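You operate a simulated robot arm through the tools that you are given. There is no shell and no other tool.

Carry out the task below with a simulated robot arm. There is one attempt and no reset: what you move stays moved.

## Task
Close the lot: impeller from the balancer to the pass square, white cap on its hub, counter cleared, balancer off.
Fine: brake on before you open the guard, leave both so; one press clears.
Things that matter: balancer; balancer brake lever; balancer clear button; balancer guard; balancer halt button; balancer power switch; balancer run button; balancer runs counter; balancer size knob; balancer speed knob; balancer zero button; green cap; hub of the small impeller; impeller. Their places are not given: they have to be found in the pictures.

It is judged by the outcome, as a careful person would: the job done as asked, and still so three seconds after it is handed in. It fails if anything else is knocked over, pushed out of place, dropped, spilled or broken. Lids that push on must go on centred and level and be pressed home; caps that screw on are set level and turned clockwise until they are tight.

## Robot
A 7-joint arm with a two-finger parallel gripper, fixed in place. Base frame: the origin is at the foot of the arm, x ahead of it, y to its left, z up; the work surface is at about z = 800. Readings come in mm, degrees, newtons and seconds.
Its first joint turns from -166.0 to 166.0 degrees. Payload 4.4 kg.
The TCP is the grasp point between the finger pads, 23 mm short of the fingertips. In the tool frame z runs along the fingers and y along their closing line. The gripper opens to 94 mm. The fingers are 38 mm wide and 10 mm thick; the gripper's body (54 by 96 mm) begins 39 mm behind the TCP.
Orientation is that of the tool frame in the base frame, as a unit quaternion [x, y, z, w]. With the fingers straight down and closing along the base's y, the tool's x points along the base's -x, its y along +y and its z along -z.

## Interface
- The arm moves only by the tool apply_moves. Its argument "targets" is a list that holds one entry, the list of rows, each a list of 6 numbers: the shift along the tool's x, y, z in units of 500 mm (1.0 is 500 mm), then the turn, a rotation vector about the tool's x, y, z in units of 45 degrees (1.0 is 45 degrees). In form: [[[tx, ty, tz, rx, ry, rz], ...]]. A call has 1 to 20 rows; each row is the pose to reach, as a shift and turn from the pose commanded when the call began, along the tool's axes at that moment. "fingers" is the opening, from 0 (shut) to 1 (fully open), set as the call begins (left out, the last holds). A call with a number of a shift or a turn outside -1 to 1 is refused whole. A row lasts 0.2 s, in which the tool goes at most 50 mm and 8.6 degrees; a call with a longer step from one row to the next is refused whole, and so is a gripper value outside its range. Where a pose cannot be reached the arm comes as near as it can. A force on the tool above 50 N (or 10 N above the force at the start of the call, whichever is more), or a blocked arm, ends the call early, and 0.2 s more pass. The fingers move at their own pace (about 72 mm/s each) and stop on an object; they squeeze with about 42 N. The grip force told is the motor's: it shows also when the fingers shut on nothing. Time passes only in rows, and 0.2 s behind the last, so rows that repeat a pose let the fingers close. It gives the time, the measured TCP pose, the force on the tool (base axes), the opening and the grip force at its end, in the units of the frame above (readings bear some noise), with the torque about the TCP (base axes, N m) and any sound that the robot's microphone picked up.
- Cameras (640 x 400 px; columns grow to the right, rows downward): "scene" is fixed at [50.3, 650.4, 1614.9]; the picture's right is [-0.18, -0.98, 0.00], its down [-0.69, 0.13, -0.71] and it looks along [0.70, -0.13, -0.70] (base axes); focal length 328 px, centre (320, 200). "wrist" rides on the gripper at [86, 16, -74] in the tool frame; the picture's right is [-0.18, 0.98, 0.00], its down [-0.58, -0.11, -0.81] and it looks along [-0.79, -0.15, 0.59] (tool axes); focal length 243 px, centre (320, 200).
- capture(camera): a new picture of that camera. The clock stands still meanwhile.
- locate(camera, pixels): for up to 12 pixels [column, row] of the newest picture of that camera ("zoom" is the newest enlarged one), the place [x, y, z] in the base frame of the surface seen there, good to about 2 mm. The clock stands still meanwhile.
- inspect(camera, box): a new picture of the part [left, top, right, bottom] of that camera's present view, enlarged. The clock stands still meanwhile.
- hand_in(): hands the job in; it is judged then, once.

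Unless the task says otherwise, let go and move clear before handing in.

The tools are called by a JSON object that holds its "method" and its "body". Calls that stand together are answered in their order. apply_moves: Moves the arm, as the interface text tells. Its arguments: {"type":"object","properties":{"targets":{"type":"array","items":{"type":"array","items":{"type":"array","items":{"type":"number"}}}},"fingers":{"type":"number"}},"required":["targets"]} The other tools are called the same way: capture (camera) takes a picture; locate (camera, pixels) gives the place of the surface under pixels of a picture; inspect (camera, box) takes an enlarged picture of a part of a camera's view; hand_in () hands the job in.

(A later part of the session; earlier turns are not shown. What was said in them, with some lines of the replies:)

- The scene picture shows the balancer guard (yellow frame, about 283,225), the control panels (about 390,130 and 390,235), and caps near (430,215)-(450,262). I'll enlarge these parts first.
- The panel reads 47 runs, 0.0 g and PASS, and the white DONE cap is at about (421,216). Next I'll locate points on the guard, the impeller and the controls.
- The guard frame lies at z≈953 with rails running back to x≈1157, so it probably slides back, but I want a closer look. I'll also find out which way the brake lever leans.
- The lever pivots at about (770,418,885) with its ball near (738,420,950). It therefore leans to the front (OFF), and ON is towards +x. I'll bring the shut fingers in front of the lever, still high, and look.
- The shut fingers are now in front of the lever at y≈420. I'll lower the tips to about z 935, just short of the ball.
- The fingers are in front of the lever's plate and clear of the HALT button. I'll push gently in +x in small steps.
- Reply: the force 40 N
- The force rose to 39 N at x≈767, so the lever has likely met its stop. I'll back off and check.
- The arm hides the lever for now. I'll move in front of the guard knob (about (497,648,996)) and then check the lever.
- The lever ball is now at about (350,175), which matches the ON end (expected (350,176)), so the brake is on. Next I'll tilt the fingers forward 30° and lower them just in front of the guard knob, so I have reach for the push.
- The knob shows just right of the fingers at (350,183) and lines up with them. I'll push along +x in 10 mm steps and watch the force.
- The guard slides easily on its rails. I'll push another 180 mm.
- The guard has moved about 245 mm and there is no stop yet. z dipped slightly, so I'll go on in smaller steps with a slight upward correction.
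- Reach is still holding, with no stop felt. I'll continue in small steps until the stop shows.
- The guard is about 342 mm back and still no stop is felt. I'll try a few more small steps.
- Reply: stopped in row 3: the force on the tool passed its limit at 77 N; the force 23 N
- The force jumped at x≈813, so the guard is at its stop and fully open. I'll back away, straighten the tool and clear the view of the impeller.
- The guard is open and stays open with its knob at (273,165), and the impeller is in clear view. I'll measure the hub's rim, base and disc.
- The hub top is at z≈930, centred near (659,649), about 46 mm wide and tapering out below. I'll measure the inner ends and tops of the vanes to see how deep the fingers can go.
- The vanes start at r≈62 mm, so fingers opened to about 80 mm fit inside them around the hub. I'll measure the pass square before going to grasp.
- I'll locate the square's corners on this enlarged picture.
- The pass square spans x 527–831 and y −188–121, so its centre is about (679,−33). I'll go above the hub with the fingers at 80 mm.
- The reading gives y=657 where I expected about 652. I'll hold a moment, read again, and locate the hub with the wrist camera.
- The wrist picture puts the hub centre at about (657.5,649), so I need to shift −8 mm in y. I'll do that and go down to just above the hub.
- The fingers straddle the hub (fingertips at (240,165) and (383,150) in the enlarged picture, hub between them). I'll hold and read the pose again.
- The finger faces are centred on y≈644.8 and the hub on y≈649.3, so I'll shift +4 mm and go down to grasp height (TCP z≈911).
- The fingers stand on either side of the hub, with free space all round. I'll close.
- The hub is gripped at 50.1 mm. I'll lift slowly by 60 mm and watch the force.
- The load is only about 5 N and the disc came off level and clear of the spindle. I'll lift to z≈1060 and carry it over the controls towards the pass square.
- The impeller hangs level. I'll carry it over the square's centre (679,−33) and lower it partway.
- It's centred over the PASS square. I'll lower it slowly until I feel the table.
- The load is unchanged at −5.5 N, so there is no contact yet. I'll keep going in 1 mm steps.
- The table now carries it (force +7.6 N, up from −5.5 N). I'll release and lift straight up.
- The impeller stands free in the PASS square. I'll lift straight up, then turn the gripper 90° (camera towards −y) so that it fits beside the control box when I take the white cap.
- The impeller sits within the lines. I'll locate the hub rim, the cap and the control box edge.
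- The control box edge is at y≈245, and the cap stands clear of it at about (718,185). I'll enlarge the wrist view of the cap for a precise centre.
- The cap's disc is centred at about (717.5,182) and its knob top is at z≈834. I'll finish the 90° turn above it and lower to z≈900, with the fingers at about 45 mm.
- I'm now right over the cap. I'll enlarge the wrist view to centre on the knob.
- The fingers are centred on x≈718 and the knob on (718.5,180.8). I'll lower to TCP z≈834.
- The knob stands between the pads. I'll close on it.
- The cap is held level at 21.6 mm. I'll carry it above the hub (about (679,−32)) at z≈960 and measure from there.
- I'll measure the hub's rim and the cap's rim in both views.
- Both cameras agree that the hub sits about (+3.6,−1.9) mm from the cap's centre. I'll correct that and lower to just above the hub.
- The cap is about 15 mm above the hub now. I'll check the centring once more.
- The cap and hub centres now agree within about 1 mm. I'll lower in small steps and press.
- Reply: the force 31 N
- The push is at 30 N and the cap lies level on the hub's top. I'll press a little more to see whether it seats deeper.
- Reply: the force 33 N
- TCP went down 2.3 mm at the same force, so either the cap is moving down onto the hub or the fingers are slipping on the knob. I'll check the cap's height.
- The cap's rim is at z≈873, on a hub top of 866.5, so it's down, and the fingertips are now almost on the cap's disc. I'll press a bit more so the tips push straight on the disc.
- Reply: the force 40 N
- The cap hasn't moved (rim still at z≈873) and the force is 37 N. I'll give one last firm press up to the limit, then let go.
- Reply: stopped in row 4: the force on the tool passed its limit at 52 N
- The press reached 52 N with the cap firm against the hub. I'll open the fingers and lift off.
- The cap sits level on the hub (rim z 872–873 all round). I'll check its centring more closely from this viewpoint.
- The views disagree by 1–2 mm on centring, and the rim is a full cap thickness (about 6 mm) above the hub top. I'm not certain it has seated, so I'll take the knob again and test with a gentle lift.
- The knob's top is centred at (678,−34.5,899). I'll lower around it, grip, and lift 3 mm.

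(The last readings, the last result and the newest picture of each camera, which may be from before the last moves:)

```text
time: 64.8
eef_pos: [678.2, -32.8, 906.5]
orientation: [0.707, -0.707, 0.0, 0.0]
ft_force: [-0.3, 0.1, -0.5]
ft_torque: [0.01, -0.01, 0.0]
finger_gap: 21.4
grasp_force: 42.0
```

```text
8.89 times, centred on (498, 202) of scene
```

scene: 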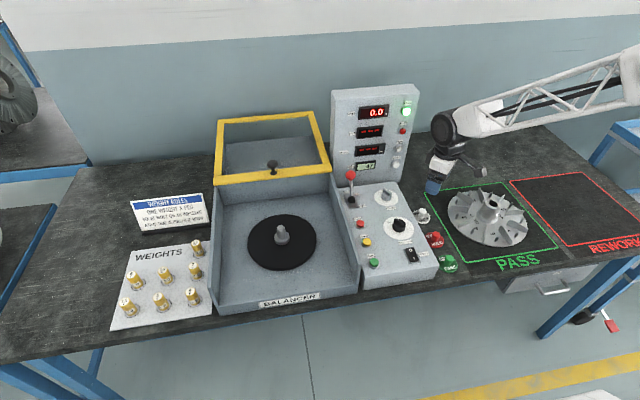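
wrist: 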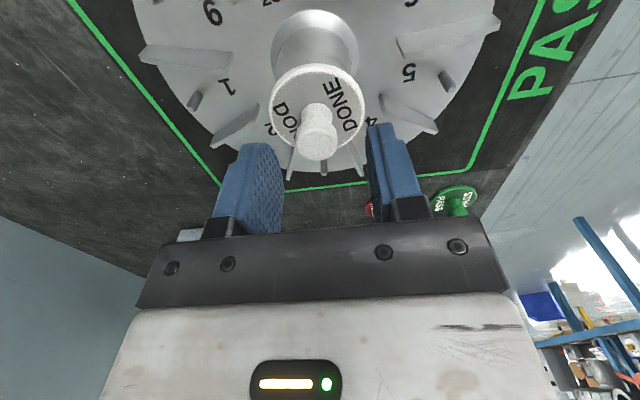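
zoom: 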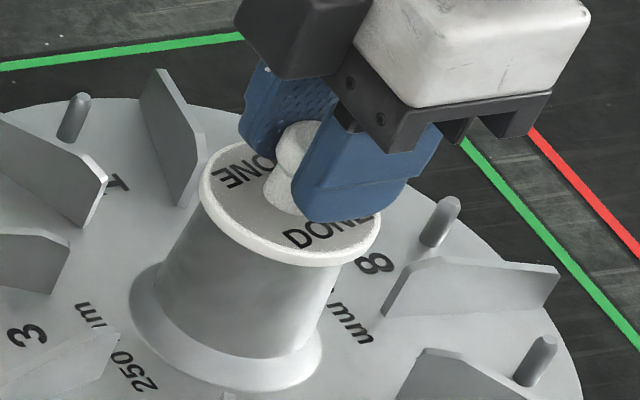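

The cap came up freely with no snap and no resistance. I'll lift it away and tilt it so the scene camera can see how its underside is made.

{"method": "apply_moves", "body": {"targets": [[[0, 0, -0.04, 0, 0, 0], [0, 0, -0.1, 0, 0, 0], [0, 0, -0.18, 0, 0, 0], [0, 0, -0.26, 0, 0, 0], [0, 0, -0.34, 0, -0.18, 0], [0, 0, -0.4, 0, -0.36, 0], [0, 0, -0.44, 0, -0.54, 0], [0, 0, -0.46, 0, -0.72, 0], [0, 0, -0.46, 0, -0.9, 0], [0, 0, -0.46, 0, -1, 0], [0, 0, -0.46, 0, -1, 0]]]}}

{"method": "apply_moves", "body": {"targets": [[[0, 0, 0, 0, -0.18, 0], [0, 0, 0, 0, -0.36, 0], [0, 0, 0, 0, -0.54, 0], [0, 0, 0, 0, -0.72, 0], [0, 0, 0, 0, -0.9, 0], [0, 0, 0, 0, -1, 0], [0, 0, 0, 0, -1, 0]]]}}

{"method": "capture", "body": {"camera": "scene"}}

```text
time: 67.2
eef_pos: [678.9, -33.1, 1135.7]
orientation: [-0.653, 0.654, 0.27, 0.271]
ft_force: [-0.3, 0.1, -0.1]
ft_torque: [0.01, -0.01, -0.02]
finger_gap: 21.7
grasp_force: 42.0
```

```text
time: 68.8
eef_pos: [678.1, -32.6, 1136.7]
orientation: [0.5, -0.5, -0.5, -0.499]
ft_force: [0.0, 0.6, -0.1]
ft_torque: [-0.04, 0.0, 0.0]
finger_gap: 21.7
grasp_force: 42.4
```

```text
taken
```

scene: 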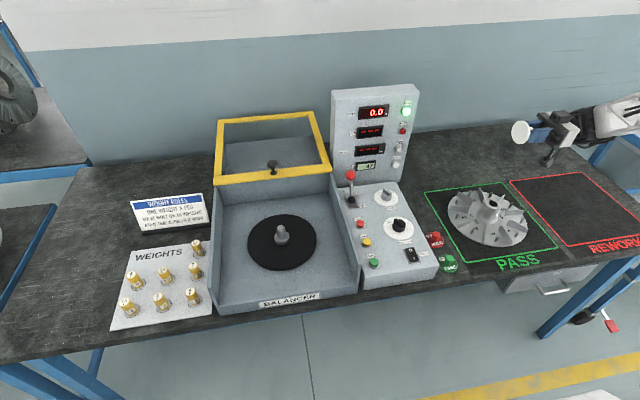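

{"method": "inspect", "body": {"camera": "scene", "box": [500, 110, 560, 150]}}

{"method": "locate", "body": {"camera": "zoom", "pixels": [[135, 225], [190, 130], [220, 220], [210, 310], [270, 230], [225, 260], [165, 200], [250, 160], [300, 230], [230, 120]]}}

```text
10.00 times, centred on (530, 130) of scene
```

zoom: 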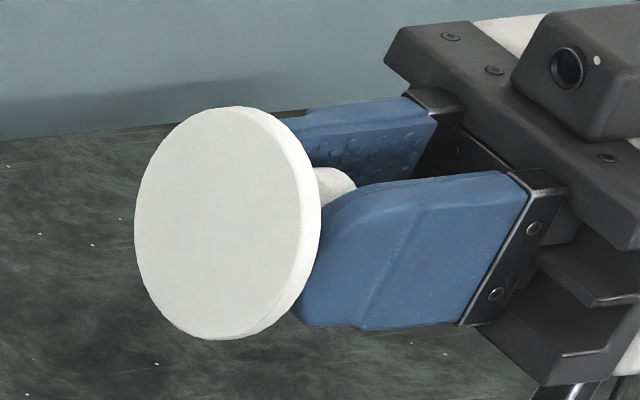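

```text
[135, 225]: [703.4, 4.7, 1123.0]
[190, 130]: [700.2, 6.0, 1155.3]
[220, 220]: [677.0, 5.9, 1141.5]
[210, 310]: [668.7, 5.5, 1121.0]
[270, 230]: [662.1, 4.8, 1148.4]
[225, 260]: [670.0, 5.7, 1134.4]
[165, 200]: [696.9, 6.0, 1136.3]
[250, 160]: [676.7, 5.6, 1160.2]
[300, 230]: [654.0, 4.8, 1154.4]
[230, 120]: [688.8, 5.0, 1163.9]
```

The underside is plainly flat, so the cap simply sits on the hub top, centred and level. I'll turn it back upright above the hub and set it down better centred.

{"method": "apply_moves", "body": {"targets": [[[0, 0, 0, 0, 0.18, 0], [0, 0, 0, 0, 0.36, 0], [0, 0, 0, 0, 0.54, 0], [0, 0, 0, 0, 0.72, 0], [0, 0, 0, 0, 0.9, 0], [0, 0, 0, 0, 1, 0], [0, 0, 0, 0, 1, 0]]]}}

{"method": "apply_moves", "body": {"targets": [[[0, 0, 0, 0, 0.18, 0], [0, 0, 0, 0, 0.36, 0], [0, 0, 0, 0, 0.54, 0], [0, 0, 0, 0, 0.72, 0], [0, 0, 0, 0, 0.9, 0], [0, 0, 0, 0, 1, 0], [0, 0, 0, 0, 1, 0], [0, 0, 0, 0, 1, 0]]]}}

```text
time: 70.3
eef_pos: [678.7, -34.0, 1136.9]
orientation: [-0.654, 0.654, 0.27, 0.27]
ft_force: [0.3, -0.4, -0.4]
ft_torque: [-0.04, -0.01, -0.03]
finger_gap: 21.8
grasp_force: 42.2
```

```text
time: 72.2
eef_pos: [678.8, -32.0, 1136.2]
orientation: [0.708, -0.707, 0.001, 0.002]
ft_force: [0.2, 0.4, -0.2]
ft_torque: [0.0, 0.0, 0.0]
finger_gap: 21.6
grasp_force: 42.1
```

It's upright again. I'll descend to about 30 mm above the hub and measure.

{"method": "apply_moves", "body": {"targets": [[[0, 0, 0.08, 0, 0, 0], [0, 0, 0.16, 0, 0, 0], [0, 0, 0.24, 0, 0, 0], [0, 0, 0.32, 0, 0, 0], [0, 0, 0.38, 0, 0, 0], [0, 0, 0.402, 0, 0, 0], [0, 0, 0.402, 0, 0, 0], [0, 0, 0.402, 0, 0, 0]]]}}

{"method": "inspect", "body": {"camera": "scene", "box": [460, 165, 530, 225]}}

```text
time: 74.0
eef_pos: [679.6, -34.9, 935.8]
orientation: [-0.707, 0.707, -0.001, -0.001]
ft_force: [-0.3, 0.2, -1.2]
ft_torque: [0.01, 0.02, 0.01]
finger_gap: 21.8
grasp_force: 42.3
```

```text
6.67 times, centred on (495, 195) of scene
```

zoom: 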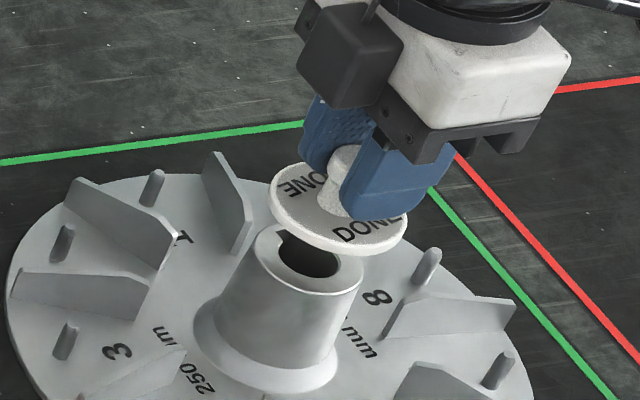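

{"method": "locate", "body": {"camera": "zoom", "pixels": [[250, 252], [262, 271], [285, 286], [315, 292], [345, 284], [358, 270], [273, 190], [283, 216], [305, 236], [335, 247], [370, 246], [402, 228]]}}

{"method": "inspect", "body": {"camera": "wrist", "box": [240, 20, 400, 120]}}

```text
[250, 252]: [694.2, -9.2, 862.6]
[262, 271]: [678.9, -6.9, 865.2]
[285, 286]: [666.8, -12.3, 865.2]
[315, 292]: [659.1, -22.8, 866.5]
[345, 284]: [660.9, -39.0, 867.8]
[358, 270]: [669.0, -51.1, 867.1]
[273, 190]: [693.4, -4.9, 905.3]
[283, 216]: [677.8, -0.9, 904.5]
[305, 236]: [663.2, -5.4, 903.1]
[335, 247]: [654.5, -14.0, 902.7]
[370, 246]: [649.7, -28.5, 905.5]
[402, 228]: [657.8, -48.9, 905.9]
```

```text
4.00 times, centred on (320, 70) of wrist
```

zoom: 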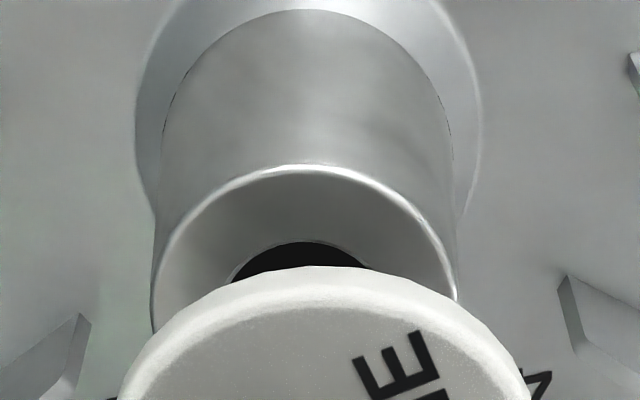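

{"method": "locate", "body": {"camera": "zoom", "pixels": [[200, 212], [250, 180], [302, 170], [360, 180], [410, 212], [440, 255], [170, 330], [220, 293], [270, 277], [322, 272], [380, 280], [440, 303]]}}

```text
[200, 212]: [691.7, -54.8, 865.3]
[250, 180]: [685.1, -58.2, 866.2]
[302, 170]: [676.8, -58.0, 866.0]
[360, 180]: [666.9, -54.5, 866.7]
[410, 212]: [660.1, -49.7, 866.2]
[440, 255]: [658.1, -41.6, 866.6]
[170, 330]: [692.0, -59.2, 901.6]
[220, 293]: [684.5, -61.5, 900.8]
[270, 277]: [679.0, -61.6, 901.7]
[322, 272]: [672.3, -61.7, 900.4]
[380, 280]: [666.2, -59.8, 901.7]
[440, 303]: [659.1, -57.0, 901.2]
```

Both cameras say the hub is about (+2.9,−1.5) mm from the cap's centre. I'll correct and lower to just above contact.

{"method": "apply_moves", "body": {"targets": [[[0.003, -0.0058, 0.0, 0, 0, 0], [0.003, -0.0058, 0.03, 0, 0, 0], [0.003, -0.0058, 0.05, 0, 0, 0], [0.003, -0.0058, 0.05, 0, 0, 0], [0.003, -0.0058, 0.05, 0, 0, 0]]]}}

{"method": "inspect", "body": {"camera": "scene", "box": [460, 170, 530, 230]}}

{"method": "locate", "body": {"camera": "zoom", "pixels": [[246, 215], [260, 238], [285, 255], [315, 261], [345, 257], [247, 195], [262, 216], [285, 235], [315, 248], [350, 250], [255, 175], [378, 235]]}}

{"method": "inspect", "body": {"camera": "wrist", "box": [240, 20, 400, 120]}}

```text
time: 75.2
eef_pos: [682.5, -33.1, 910.1]
orientation: [-0.707, 0.708, -0.001, -0.001]
ft_force: [0.9, -0.2, 0.3]
ft_torque: [-0.01, -0.01, 0.0]
finger_gap: 21.7
grasp_force: 42.0
```

```text
6.67 times, centred on (495, 200) of scene
```

zoom: 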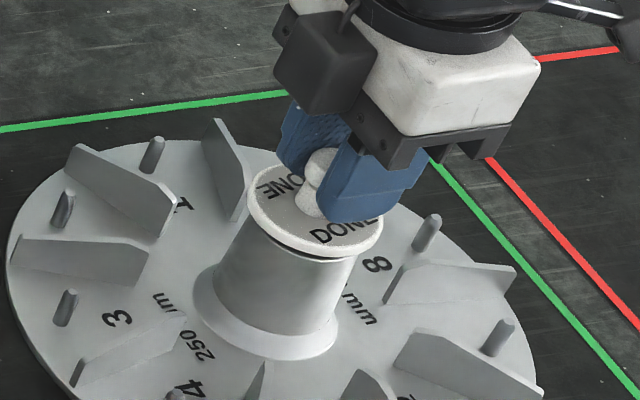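

```text
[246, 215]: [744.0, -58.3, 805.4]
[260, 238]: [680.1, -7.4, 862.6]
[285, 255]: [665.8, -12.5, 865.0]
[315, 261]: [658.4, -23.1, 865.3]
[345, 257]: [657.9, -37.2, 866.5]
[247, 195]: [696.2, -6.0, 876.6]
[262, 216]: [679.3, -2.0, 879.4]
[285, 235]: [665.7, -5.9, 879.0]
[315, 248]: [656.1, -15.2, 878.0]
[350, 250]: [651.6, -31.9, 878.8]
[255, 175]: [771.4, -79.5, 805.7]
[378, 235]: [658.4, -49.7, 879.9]
```

```text
4.00 times, centred on (320, 70) of wrist
```

zoom: 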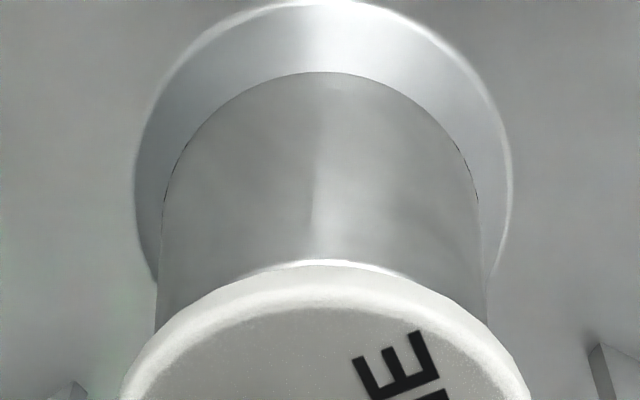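

The cap and hub look concentric in both views, within about 1 mm. I'll lower and press home.

{"method": "apply_moves", "body": {"targets": [[[0, -0.001, 0.004, 0, 0, 0], [0, -0.001, 0.008, 0, 0, 0], [0, -0.001, 0.01, 0, 0, 0], [0, -0.001, 0.012, 0, 0, 0], [0, -0.001, 0.014, 0, 0, 0], [0, -0.001, 0.016, 0, 0, 0], [0, -0.001, 0.018, 0, 0, 0], [0, -0.001, 0.02, 0, 0, 0], [0, -0.001, 0.022, 0, 0, 0]]]}}

```text
time: 77.2
eef_pos: [682.7, -33.8, 903.2]
orientation: [0.707, -0.707, 0.002, 0.001]
ft_force: [4.5, 8.4, 29.0]
ft_torque: [0.14, -0.04, -0.03]
finger_gap: 21.9
grasp_force: 42.2
```

It's seated at 29 N. I'll release, then press on the knob's top with shut fingers to push straight down.

{"method": "apply_moves", "body": {"targets": [[[0, 0, -0.004, 0, 0, 0], [0, 0, -0.004, 0, 0, 0], [0, 0, -0.004, 0, 0, 0], [0, 0, -0.06, 0, 0, 0], [0, 0, -0.1, 0, 0, 0], [0, 0, -0.1, 0, 0, 0]]], "fingers": 0.5}}

{"method": "inspect", "body": {"camera": "scene", "box": [470, 180, 525, 225]}}

{"method": "inspect", "body": {"camera": "wrist", "box": [240, 20, 400, 180]}}

```text
time: 78.5
eef_pos: [681.3, -32.1, 949.8]
orientation: [0.707, -0.707, 0.001, 0.001]
ft_force: [0.0, -0.5, 0.3]
ft_torque: [0.01, 0.01, 0.01]
finger_gap: 47.2
grasp_force: 0.1
```

```text
8.89 times, centred on (498, 202) of scene
```

zoom: 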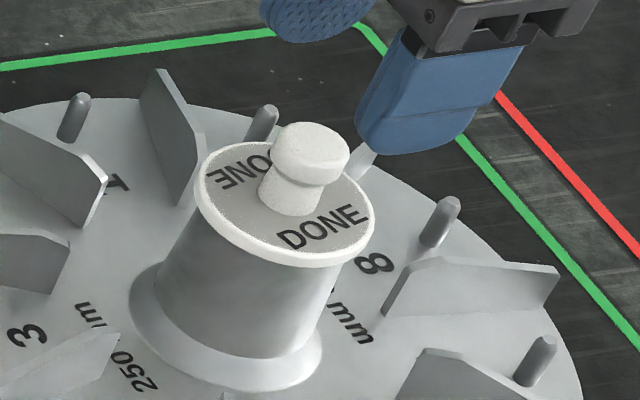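

```text
2.50 times, centred on (320, 100) of wrist
```

zoom: 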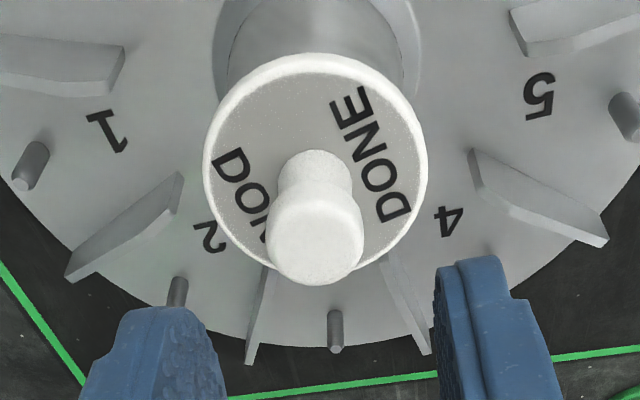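

The cap is concentric with the hub collar. I'll shut the fingers and press on the knob top.

{"method": "apply_moves", "body": {"targets": [[[0, 0, 0, 0, 0, 0], [0, 0, 0, 0, 0, 0], [0, 0, 0.02, 0, 0, 0], [0, 0, 0.04, 0, 0, 0], [0, 0, 0.046, 0, 0, 0], [0, 0, 0.05, 0, 0, 0], [0, 0, 0.053, 0, 0, 0], [0, 0, 0.055, 0, 0, 0], [0, 0, 0.057, 0, 0, 0], [0, 0, 0.059, 0, 0, 0], [0, 0, 0.061, 0, 0, 0], [0, 0, 0.063, 0, 0, 0]]], "fingers": 0}}

{"method": "inspect", "body": {"camera": "scene", "box": [470, 170, 525, 225]}}

```text
time: 80.8
eef_pos: [683.9, -35.4, 922.4]
orientation: [-0.707, 0.707, -0.002, 0.001]
ft_force: [-0.2, 0.0, 8.2]
ft_torque: [0.03, -0.02, 0.02]
finger_gap: 0.0
grasp_force: 41.8
stopped in row 11: the force on the tool passed its limit at 55 N (the readings are from after the stop); the commanded pose is now the measured one
```

```text
7.27 times, centred on (498, 198) of scene
```

zoom: 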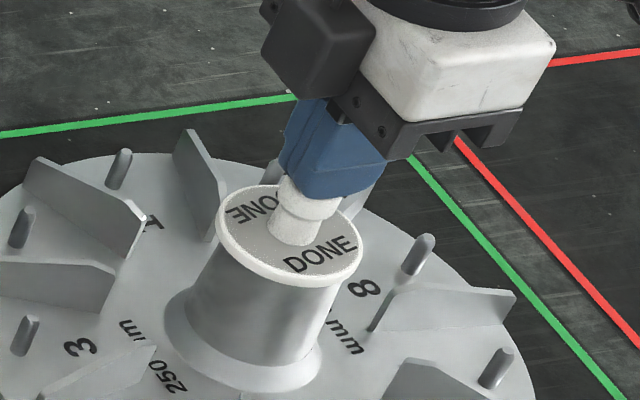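

The press reached 55 N straight down. I'll lift off, check the cap, and locate the CLEAR button and power switch.

{"method": "apply_moves", "body": {"targets": [[[0, 0, -0.06, 0, 0, 0], [0, 0, -0.14, 0, 0, 0], [0, 0, -0.22, 0, 0, 0], [0.02, 0, -0.28, 0, 0, 0], [0.02, 0, -0.28, 0, 0, 0]]]}}

{"method": "inspect", "body": {"camera": "scene", "box": [470, 180, 525, 225]}}

{"method": "locate", "body": {"camera": "zoom", "pixels": [[205, 195], [235, 228], [290, 258], [350, 245], [370, 220], [300, 140], [330, 195]]}}

{"method": "inspect", "body": {"camera": "scene", "box": [380, 140, 420, 180]}}

{"method": "locate", "body": {"camera": "zoom", "pixels": [[313, 230], [300, 235], [335, 200], [300, 180], [320, 120], [360, 240], [250, 300], [290, 260], [315, 255]]}}

{"method": "inspect", "body": {"camera": "scene", "box": [390, 235, 435, 275]}}

{"method": "locate", "body": {"camera": "zoom", "pixels": [[275, 145], [290, 180], [310, 230], [255, 160], [300, 135], [290, 255], [340, 240], [320, 150], [240, 250]]}}

```text
time: 82.0
eef_pos: [682.6, -42.0, 1064.5]
orientation: [-0.707, 0.707, -0.001, 0.001]
ft_force: [0.4, -0.2, -0.5]
ft_torque: [0.03, -0.03, -0.02]
finger_gap: 0.3
grasp_force: 42.1
```

```text
8.89 times, centred on (498, 202) of scene
```

zoom: 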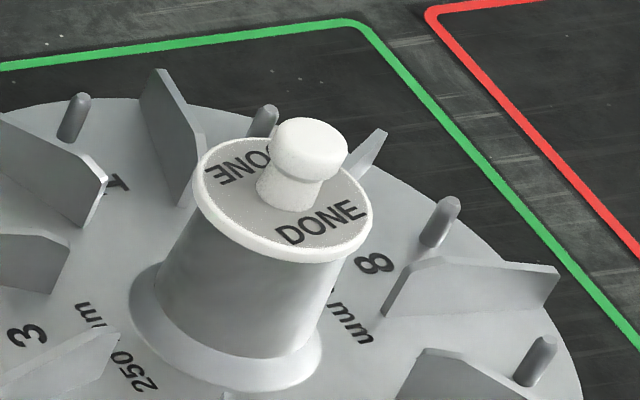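

```text
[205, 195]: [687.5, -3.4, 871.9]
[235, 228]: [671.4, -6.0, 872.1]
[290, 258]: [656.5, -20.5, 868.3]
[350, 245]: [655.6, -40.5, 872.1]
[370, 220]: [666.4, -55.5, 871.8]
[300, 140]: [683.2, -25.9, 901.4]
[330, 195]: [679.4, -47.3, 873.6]
```

```text
10.00 times, centred on (400, 160) of scene
```

zoom: 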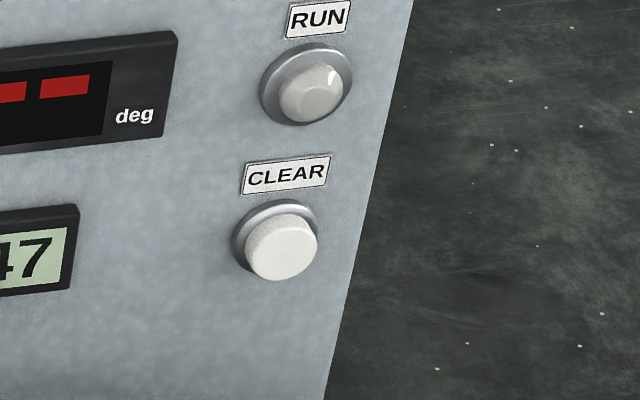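

```text
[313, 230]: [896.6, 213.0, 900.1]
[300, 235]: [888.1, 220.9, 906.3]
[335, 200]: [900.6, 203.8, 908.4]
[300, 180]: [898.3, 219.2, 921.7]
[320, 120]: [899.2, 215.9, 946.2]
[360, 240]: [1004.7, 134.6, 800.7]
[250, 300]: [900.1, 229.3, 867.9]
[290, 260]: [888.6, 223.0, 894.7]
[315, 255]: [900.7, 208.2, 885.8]
```

```text
10.00 times, centred on (412, 255) of scene
```

zoom: 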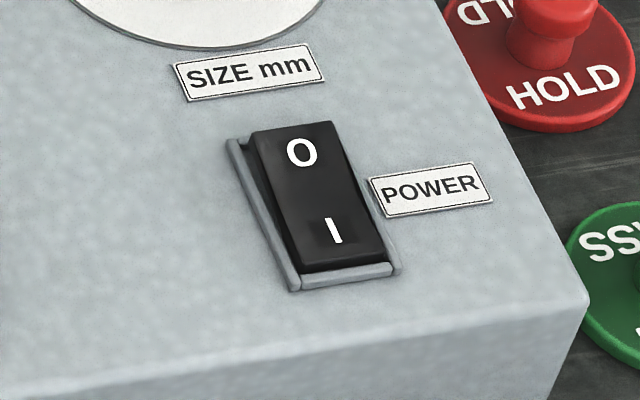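

```text
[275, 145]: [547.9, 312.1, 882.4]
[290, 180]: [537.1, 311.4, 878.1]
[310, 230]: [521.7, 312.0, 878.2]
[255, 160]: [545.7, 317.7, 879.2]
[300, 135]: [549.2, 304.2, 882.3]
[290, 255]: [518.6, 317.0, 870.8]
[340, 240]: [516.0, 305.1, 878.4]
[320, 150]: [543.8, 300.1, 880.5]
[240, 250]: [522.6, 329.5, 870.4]
```

The cap stays level and centred (rim z≈872). The CLEAR button's face is at about (888,224,901), and the rocker's raised "O" end is at (547,309,882). I'll go towards CLEAR, tilting the shut fingers forward.

{"method": "apply_moves", "body": {"targets": [[[-0.05, 0, 0, 0.05, 0, 0], [-0.14, 0, 0, 0.2, 0, 0], [-0.23, 0, 0, 0.38, 0, 0], [-0.32, -0.02, 0, 0.56, 0, 0], [-0.4, -0.05, 0, 0.74, 0, 0], [-0.48, -0.08, 0, 0.92, 0, 0], [-0.534, -0.115, 0, 1, 0, 0], [-0.534, -0.115, 0, 1, 0, 0], [-0.534, -0.115, 0, 1, 0, 0]]], "fingers": 0}}

{"method": "capture", "body": {"camera": "scene"}}

{"method": "capture", "body": {"camera": "wrist"}}

```text
time: 84.0
eef_pos: [740.8, 225.1, 1064.3]
orientation: [0.654, -0.652, 0.272, -0.271]
ft_force: [0.1, 0.2, 0.8]
ft_torque: [-0.01, -0.04, 0.0]
finger_gap: 0.0
grasp_force: 41.7
```

```text
taken
```

scene: 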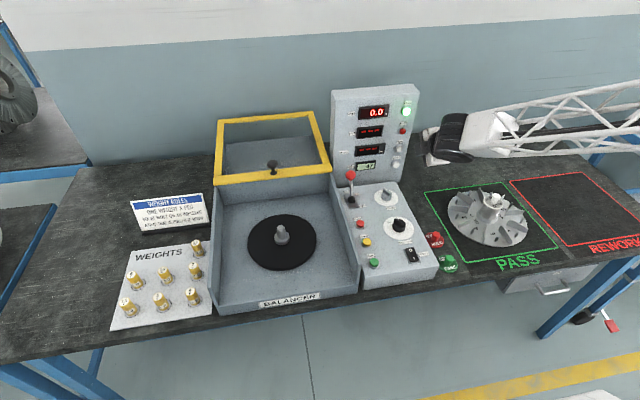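

```text
taken
```

wrist: 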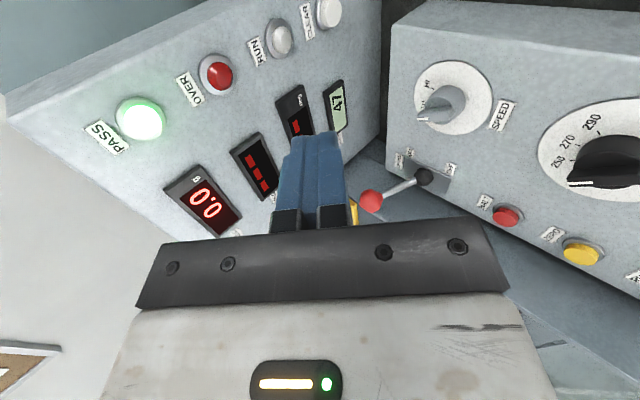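

The counter still reads 47 and the fingers point at the panel. I'll go down to the button's height, still 40 mm short of it.

{"method": "apply_moves", "body": {"targets": [[[0, 0.021, 0.069, 0.1, 0, 0], [0, 0.043, 0.138, 0.2, 0, 0], [0, 0.064, 0.207, 0.333, 0, 0], [0, 0.086, 0.276, 0.333, 0, 0], [0, 0.107, 0.345, 0.333, 0, 0], [0, 0.107, 0.345, 0.333, 0, 0], [0, 0.107, 0.345, 0.333, 0, 0]]]}}

{"method": "capture", "body": {"camera": "wrist"}}

{"method": "inspect", "body": {"camera": "scene", "box": [350, 120, 470, 220]}}

```text
time: 85.6
eef_pos: [825.8, 222.0, 903.4]
orientation: [0.613, -0.611, 0.355, -0.353]
ft_force: [-1.0, 0.6, 0.3]
ft_torque: [0.0, 0.04, -0.01]
finger_gap: 0.0
grasp_force: 42.3
```

```text
taken
```

wrist: 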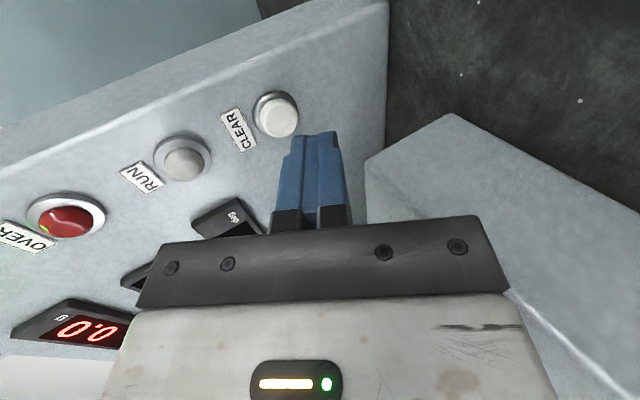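

```text
4.00 times, centred on (410, 170) of scene
```

zoom: 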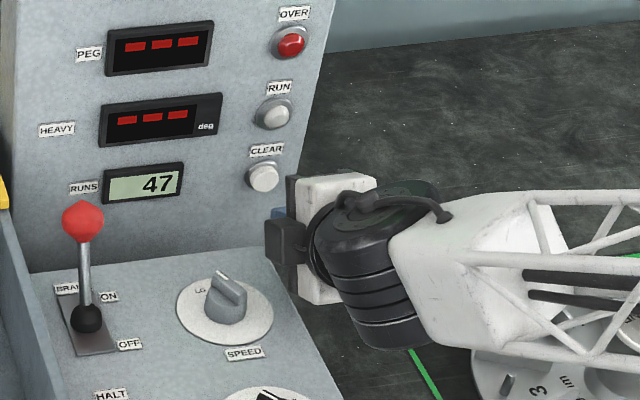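

The button's white face shows at (277,117) in the wrist picture. I'll locate it and the fingertips.

{"method": "locate", "body": {"camera": "wrist", "pixels": [[278, 117], [262, 117], [294, 117], [278, 103], [278, 132], [302, 140], [325, 138], [185, 163], [330, 140], [312, 134]]}}

```text
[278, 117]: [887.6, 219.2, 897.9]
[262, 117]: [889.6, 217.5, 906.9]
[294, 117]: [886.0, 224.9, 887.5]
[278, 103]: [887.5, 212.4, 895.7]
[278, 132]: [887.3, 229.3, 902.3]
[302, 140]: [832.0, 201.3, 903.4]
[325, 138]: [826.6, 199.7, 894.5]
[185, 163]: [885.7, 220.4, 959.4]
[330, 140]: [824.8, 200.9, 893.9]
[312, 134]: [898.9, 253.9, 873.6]
```

The button's face centre is at about (887.5,221.5,898.5) and the fingers line up with it. I'll advance to just short of it.

{"method": "apply_moves", "body": {"targets": [[[0, -0.009, 0.019, 0, 0, 0], [0, -0.019, 0.038, 0, 0, 0], [0, -0.0265, 0.054, 0, 0, 0], [0, -0.0265, 0.054, 0, 0, 0]]]}}

{"method": "inspect", "body": {"camera": "scene", "box": [370, 140, 430, 190]}}

{"method": "capture", "body": {"camera": "wrist"}}

```text
time: 86.6
eef_pos: [854.0, 221.8, 900.0]
orientation: [0.613, -0.611, 0.355, -0.354]
ft_force: [0.3, -0.2, -0.8]
ft_torque: [0.0, 0.0, -0.02]
finger_gap: 0.1
grasp_force: 42.1
```

```text
8.00 times, centred on (400, 165) of scene
```

zoom: 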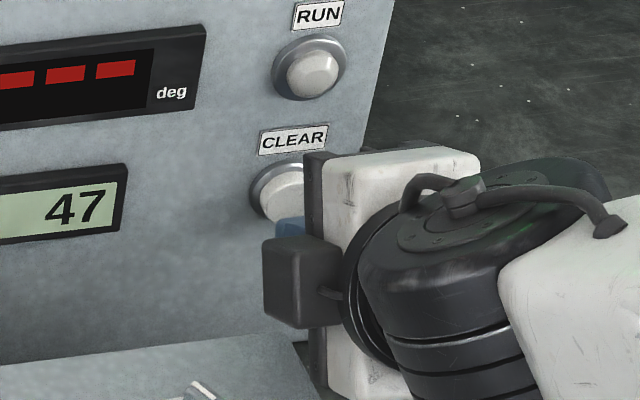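

```text
taken
```

wrist: 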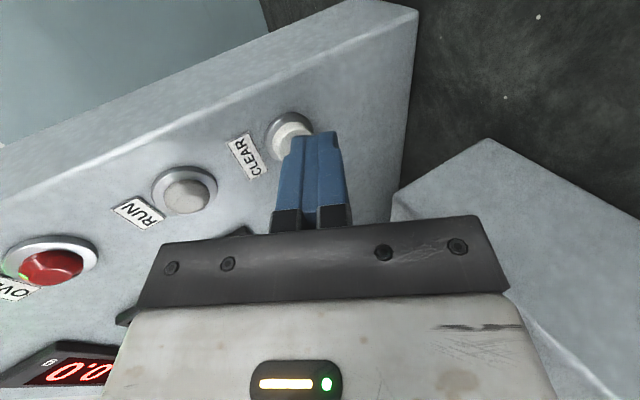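

The tips are just short of the CLEAR button, at (290,130) in the wrist picture. I'll press once, slowly.

{"method": "apply_moves", "body": {"targets": [[[0, -0.003, 0.0052, 0, 0, 0], [0, -0.006, 0.0104, 0, 0, 0], [0, -0.008, 0.0139, 0, 0, 0], [0, -0.01, 0.0173, 0, 0, 0], [0, -0.012, 0.0208, 0, 0, 0], [0, -0.013, 0.0225, 0, 0, 0]]]}}

{"method": "inspect", "body": {"camera": "scene", "box": [350, 140, 430, 190]}}

```text
time: 88.0
eef_pos: [868.0, 221.9, 899.9]
orientation: [-0.612, 0.612, -0.355, 0.354]
ft_force: [-8.8, -1.8, 2.3]
ft_torque: [0.0, -0.07, -0.02]
finger_gap: 0.0
grasp_force: 41.5
heard: click
```

```text
8.00 times, centred on (390, 165) of scene
```

zoom: 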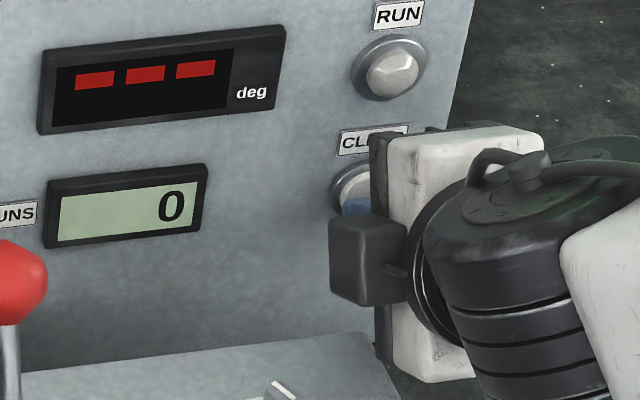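

A click was heard and the counter reads 0. I'll back straight off the button, rise, and bring the tool upright.

{"method": "apply_moves", "body": {"targets": [[[0, 0.04, -0.0693, 0, 0, 0], [0, 0.08, -0.1386, 0, 0, 0], [0, 0.031, -0.213, 0, 0, 0], [0, -0.037, -0.276, -0.1, 0, 0], [0, -0.105, -0.338, -0.28, 0, 0], [0, -0.105, -0.338, -0.46, 0, 0], [0, -0.105, -0.338, -0.64, 0, 0], [0, -0.105, -0.338, -0.82, 0, 0], [0, -0.105, -0.338, -1, 0, 0], [0, -0.105, -0.338, -1, 0, 0]]]}}

{"method": "apply_moves", "body": {"targets": [[[0, 0, 0, -0.17, 0, 0], [0, 0, 0, -0.333, 0, 0], [0, 0, 0, -0.333, 0, 0], [0, 0, 0, -0.333, 0, 0]]]}}

{"method": "capture", "body": {"camera": "scene"}}

```text
time: 90.2
eef_pos: [747.5, 221.9, 1029.7]
orientation: [0.701, -0.701, 0.093, -0.092]
ft_force: [-0.1, -0.4, -0.5]
ft_torque: [-0.01, 0.0, 0.02]
finger_gap: 0.0
grasp_force: 42.0
```

```text
time: 91.2
eef_pos: [748.2, 222.2, 1029.6]
orientation: [0.707, -0.707, 0.001, -0.001]
ft_force: [-0.1, -0.2, 0.3]
ft_torque: [-0.03, 0.02, 0.0]
finger_gap: 0.0
grasp_force: 42.1
```

```text
taken
```

scene: 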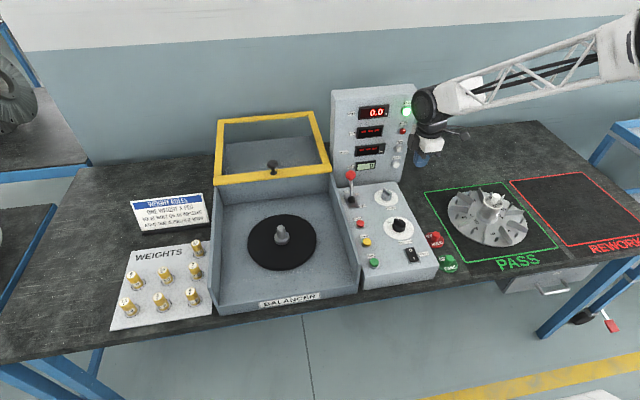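

The counter is cleared and everything else stands as before. I'll go above the rocker's "O" end at about (547,309).

{"method": "apply_moves", "body": {"targets": [[[-0.03, 0.07, 0, 0, 0, 0], [-0.06, 0.14, 0, 0, 0, 0], [-0.09, 0.21, 0, 0, 0, 0], [-0.12, 0.28, 0.0, 0, 0, 0], [-0.15, 0.34, 0.04, 0, 0, 0], [-0.174, 0.39, 0.1, 0, 0, 0], [-0.174, 0.403, 0.16, 0, 0, 0], [-0.174, 0.403, 0.17, 0, 0, 0], [-0.174, 0.403, 0.17, 0, 0, 0]]]}}

{"method": "capture", "body": {"camera": "wrist"}}

{"method": "inspect", "body": {"camera": "scene", "box": [370, 210, 450, 280]}}

```text
time: 93.2
eef_pos: [545.7, 308.1, 945.1]
orientation: [0.707, -0.707, 0.002, 0.0]
ft_force: [1.3, 0.3, -0.4]
ft_torque: [-0.01, -0.01, 0.0]
finger_gap: 0.0
grasp_force: 41.3
```

```text
taken
```

wrist: 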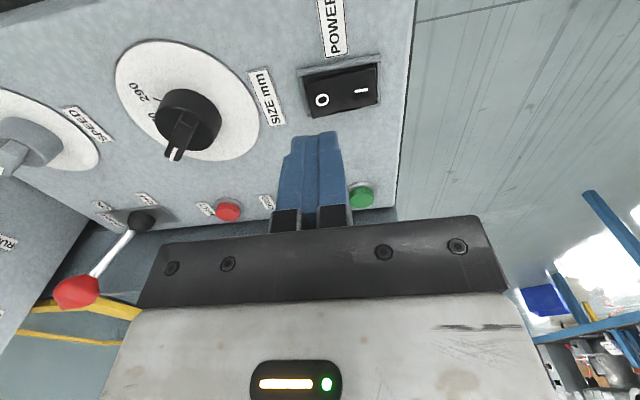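

```text
5.71 times, centred on (410, 245) of scene
```

zoom: 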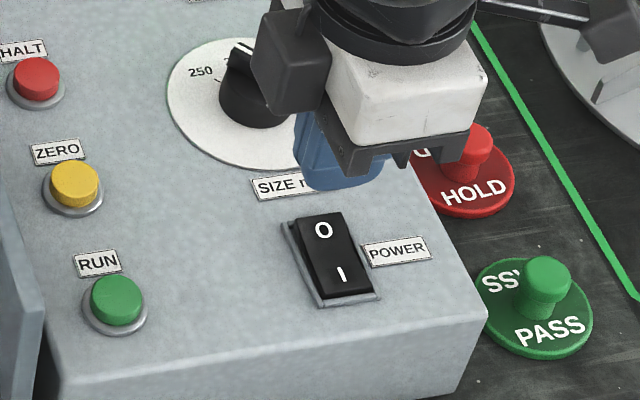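

{"method": "locate", "body": {"camera": "wrist", "pixels": [[322, 99], [360, 92], [312, 80], [314, 113], [374, 72], [373, 102], [340, 95], [305, 75]]}}

```text
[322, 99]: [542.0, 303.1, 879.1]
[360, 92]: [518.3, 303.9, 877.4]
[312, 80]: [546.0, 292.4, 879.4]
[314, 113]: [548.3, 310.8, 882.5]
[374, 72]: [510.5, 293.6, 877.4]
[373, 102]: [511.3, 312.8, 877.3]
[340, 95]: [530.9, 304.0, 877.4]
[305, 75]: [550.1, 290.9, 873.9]
```

The rocker spans x 510–549 with its "O" end at x≈545, y≈306. I'll lower onto the "O" half and press until it clicks.

{"method": "apply_moves", "body": {"targets": [[[0.004, 0.007, 0.03, 0, 0, 0], [0.004, 0.007, 0.06, 0, 0, 0], [0.004, 0.007, 0.072, 0, 0, 0], [0.004, 0.007, 0.077, 0, 0, 0], [0.004, 0.007, 0.081, 0, 0, 0], [0.004, 0.007, 0.084, 0, 0, 0], [0.004, 0.007, 0.087, 0, 0, 0], [0.004, 0.007, 0.09, 0, 0, 0]]]}}

{"method": "inspect", "body": {"camera": "scene", "box": [330, 80, 450, 280]}}

```text
time: 94.9
eef_pos: [543.1, 307.6, 902.8]
orientation: [0.707, -0.707, 0.002, -0.002]
ft_force: [-1.5, -2.1, 5.1]
ft_torque: [0.0, 0.03, 0.04]
finger_gap: 0.1
grasp_force: 42.5
heard: click
stopped in row 8: the force on the tool passed its limit at 55 N (the readings are from after the stop); the commanded pose is now the measured one
```

```text
2.00 times, centred on (390, 180) of scene
```

zoom: 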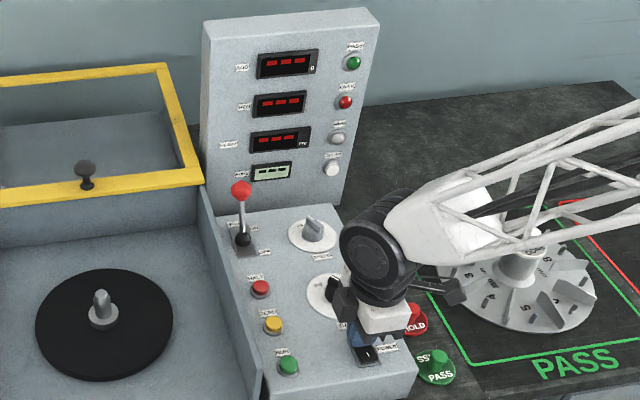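

A click was heard, the PASS lamp went out and the displays changed. I'll lift away and check everything.

{"method": "apply_moves", "body": {"targets": [[[0, 0, -0.06, 0, 0, 0], [0, 0, -0.14, 0, 0, 0], [0, 0, -0.22, 0, 0, 0], [0, 0, -0.3, 0, 0, 0], [0.06, 0.06, -0.34, 0, 0, 0], [0.14, 0.1, -0.36, 0, 0, 0], [0.22, 0.14, -0.38, 0, 0, 0], [0.3, 0.18, -0.4, 0, 0, 0], [0.38, 0.2, -0.4, 0, 0, 0], [0.46, 0.2, -0.4, 0, 0, 0], [0.54, 0.2, -0.4, 0, 0, 0], [0.6, 0.2, -0.4, 0, 0, 0], [0.6, 0.2, -0.4, 0, 0, 0]]]}}

{"method": "capture", "body": {"camera": "scene"}}

{"method": "inspect", "body": {"camera": "scene", "box": [320, 80, 440, 180]}}

{"method": "inspect", "body": {"camera": "scene", "box": [330, 160, 450, 290]}}

{"method": "inspect", "body": {"camera": "scene", "box": [410, 160, 580, 285]}}

```text
time: 97.7
eef_pos: [441.1, 4.9, 1104.6]
orientation: [-0.707, 0.708, -0.002, 0.002]
ft_force: [0.8, -0.2, 0.0]
ft_torque: [-0.02, -0.01, 0.02]
finger_gap: 0.1
grasp_force: 41.9
```

```text
taken
```

scene: 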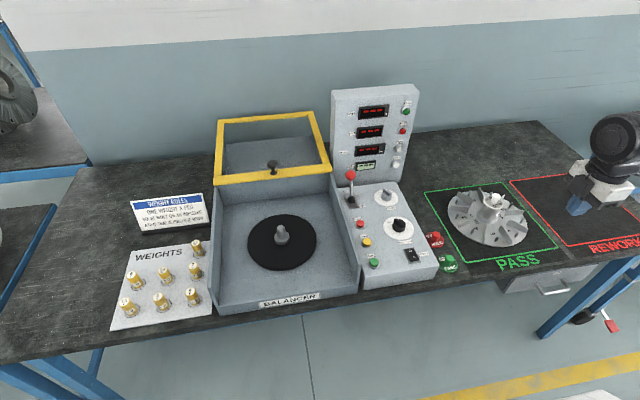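

```text
4.00 times, centred on (380, 130) of scene
```

zoom: 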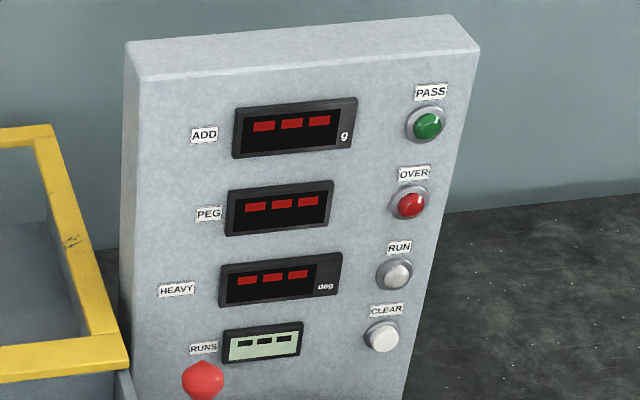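

```text
3.08 times, centred on (390, 225) of scene
```

zoom: 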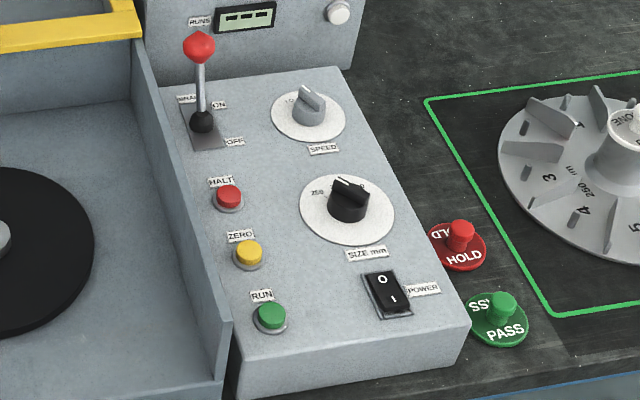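

```text
3.20 times, centred on (495, 222) of scene
```

zoom: 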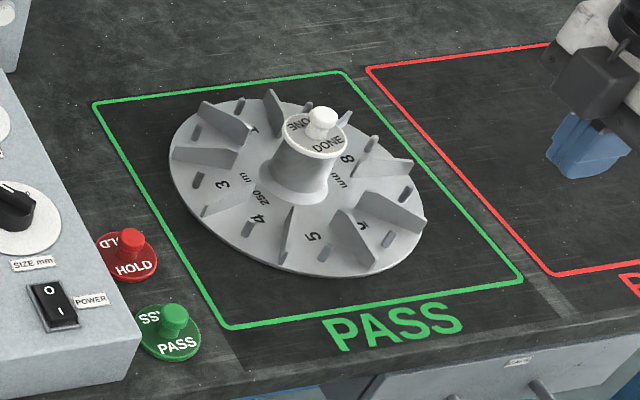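

The last pictures show:
- The displays read dashes, the lamps are out and the rocker's "O" side is down.
- The brake lever is at ON and the guard is open.
- The impeller stands inside the PASS square with the white DONE cap level on its hub.
- Nothing else is displaced, and the arm is clear.

I'll hand in.

{"method": "hand_in", "body": {}}

```text
The job is handed in.
```

The lot is closed, and I've handed the job in. I don't have the verdict yet.

- **Brake and guard:** I set the brake to ON before opening the guard. Both are left that way, with the guard pushed back to its stop.
- **Impeller:** it stands inside the PASS square, with about 30 mm clear on each side.
- **White cap:** it sits level on the hub, centred to within about 1–2 mm by my measurements. Its underside is flat, so it doesn't snap on. My first placement looked slightly off centre, so I lifted the cap, set it again and pressed it down to about 55 N.
- **Counter:** one press of CLEAR took it from 47 to 0.
- **Balancer:** the power is off, the displays show dashes and the lamps are out.

In the last pictures nothing else had moved, and the arm was clear of everything.
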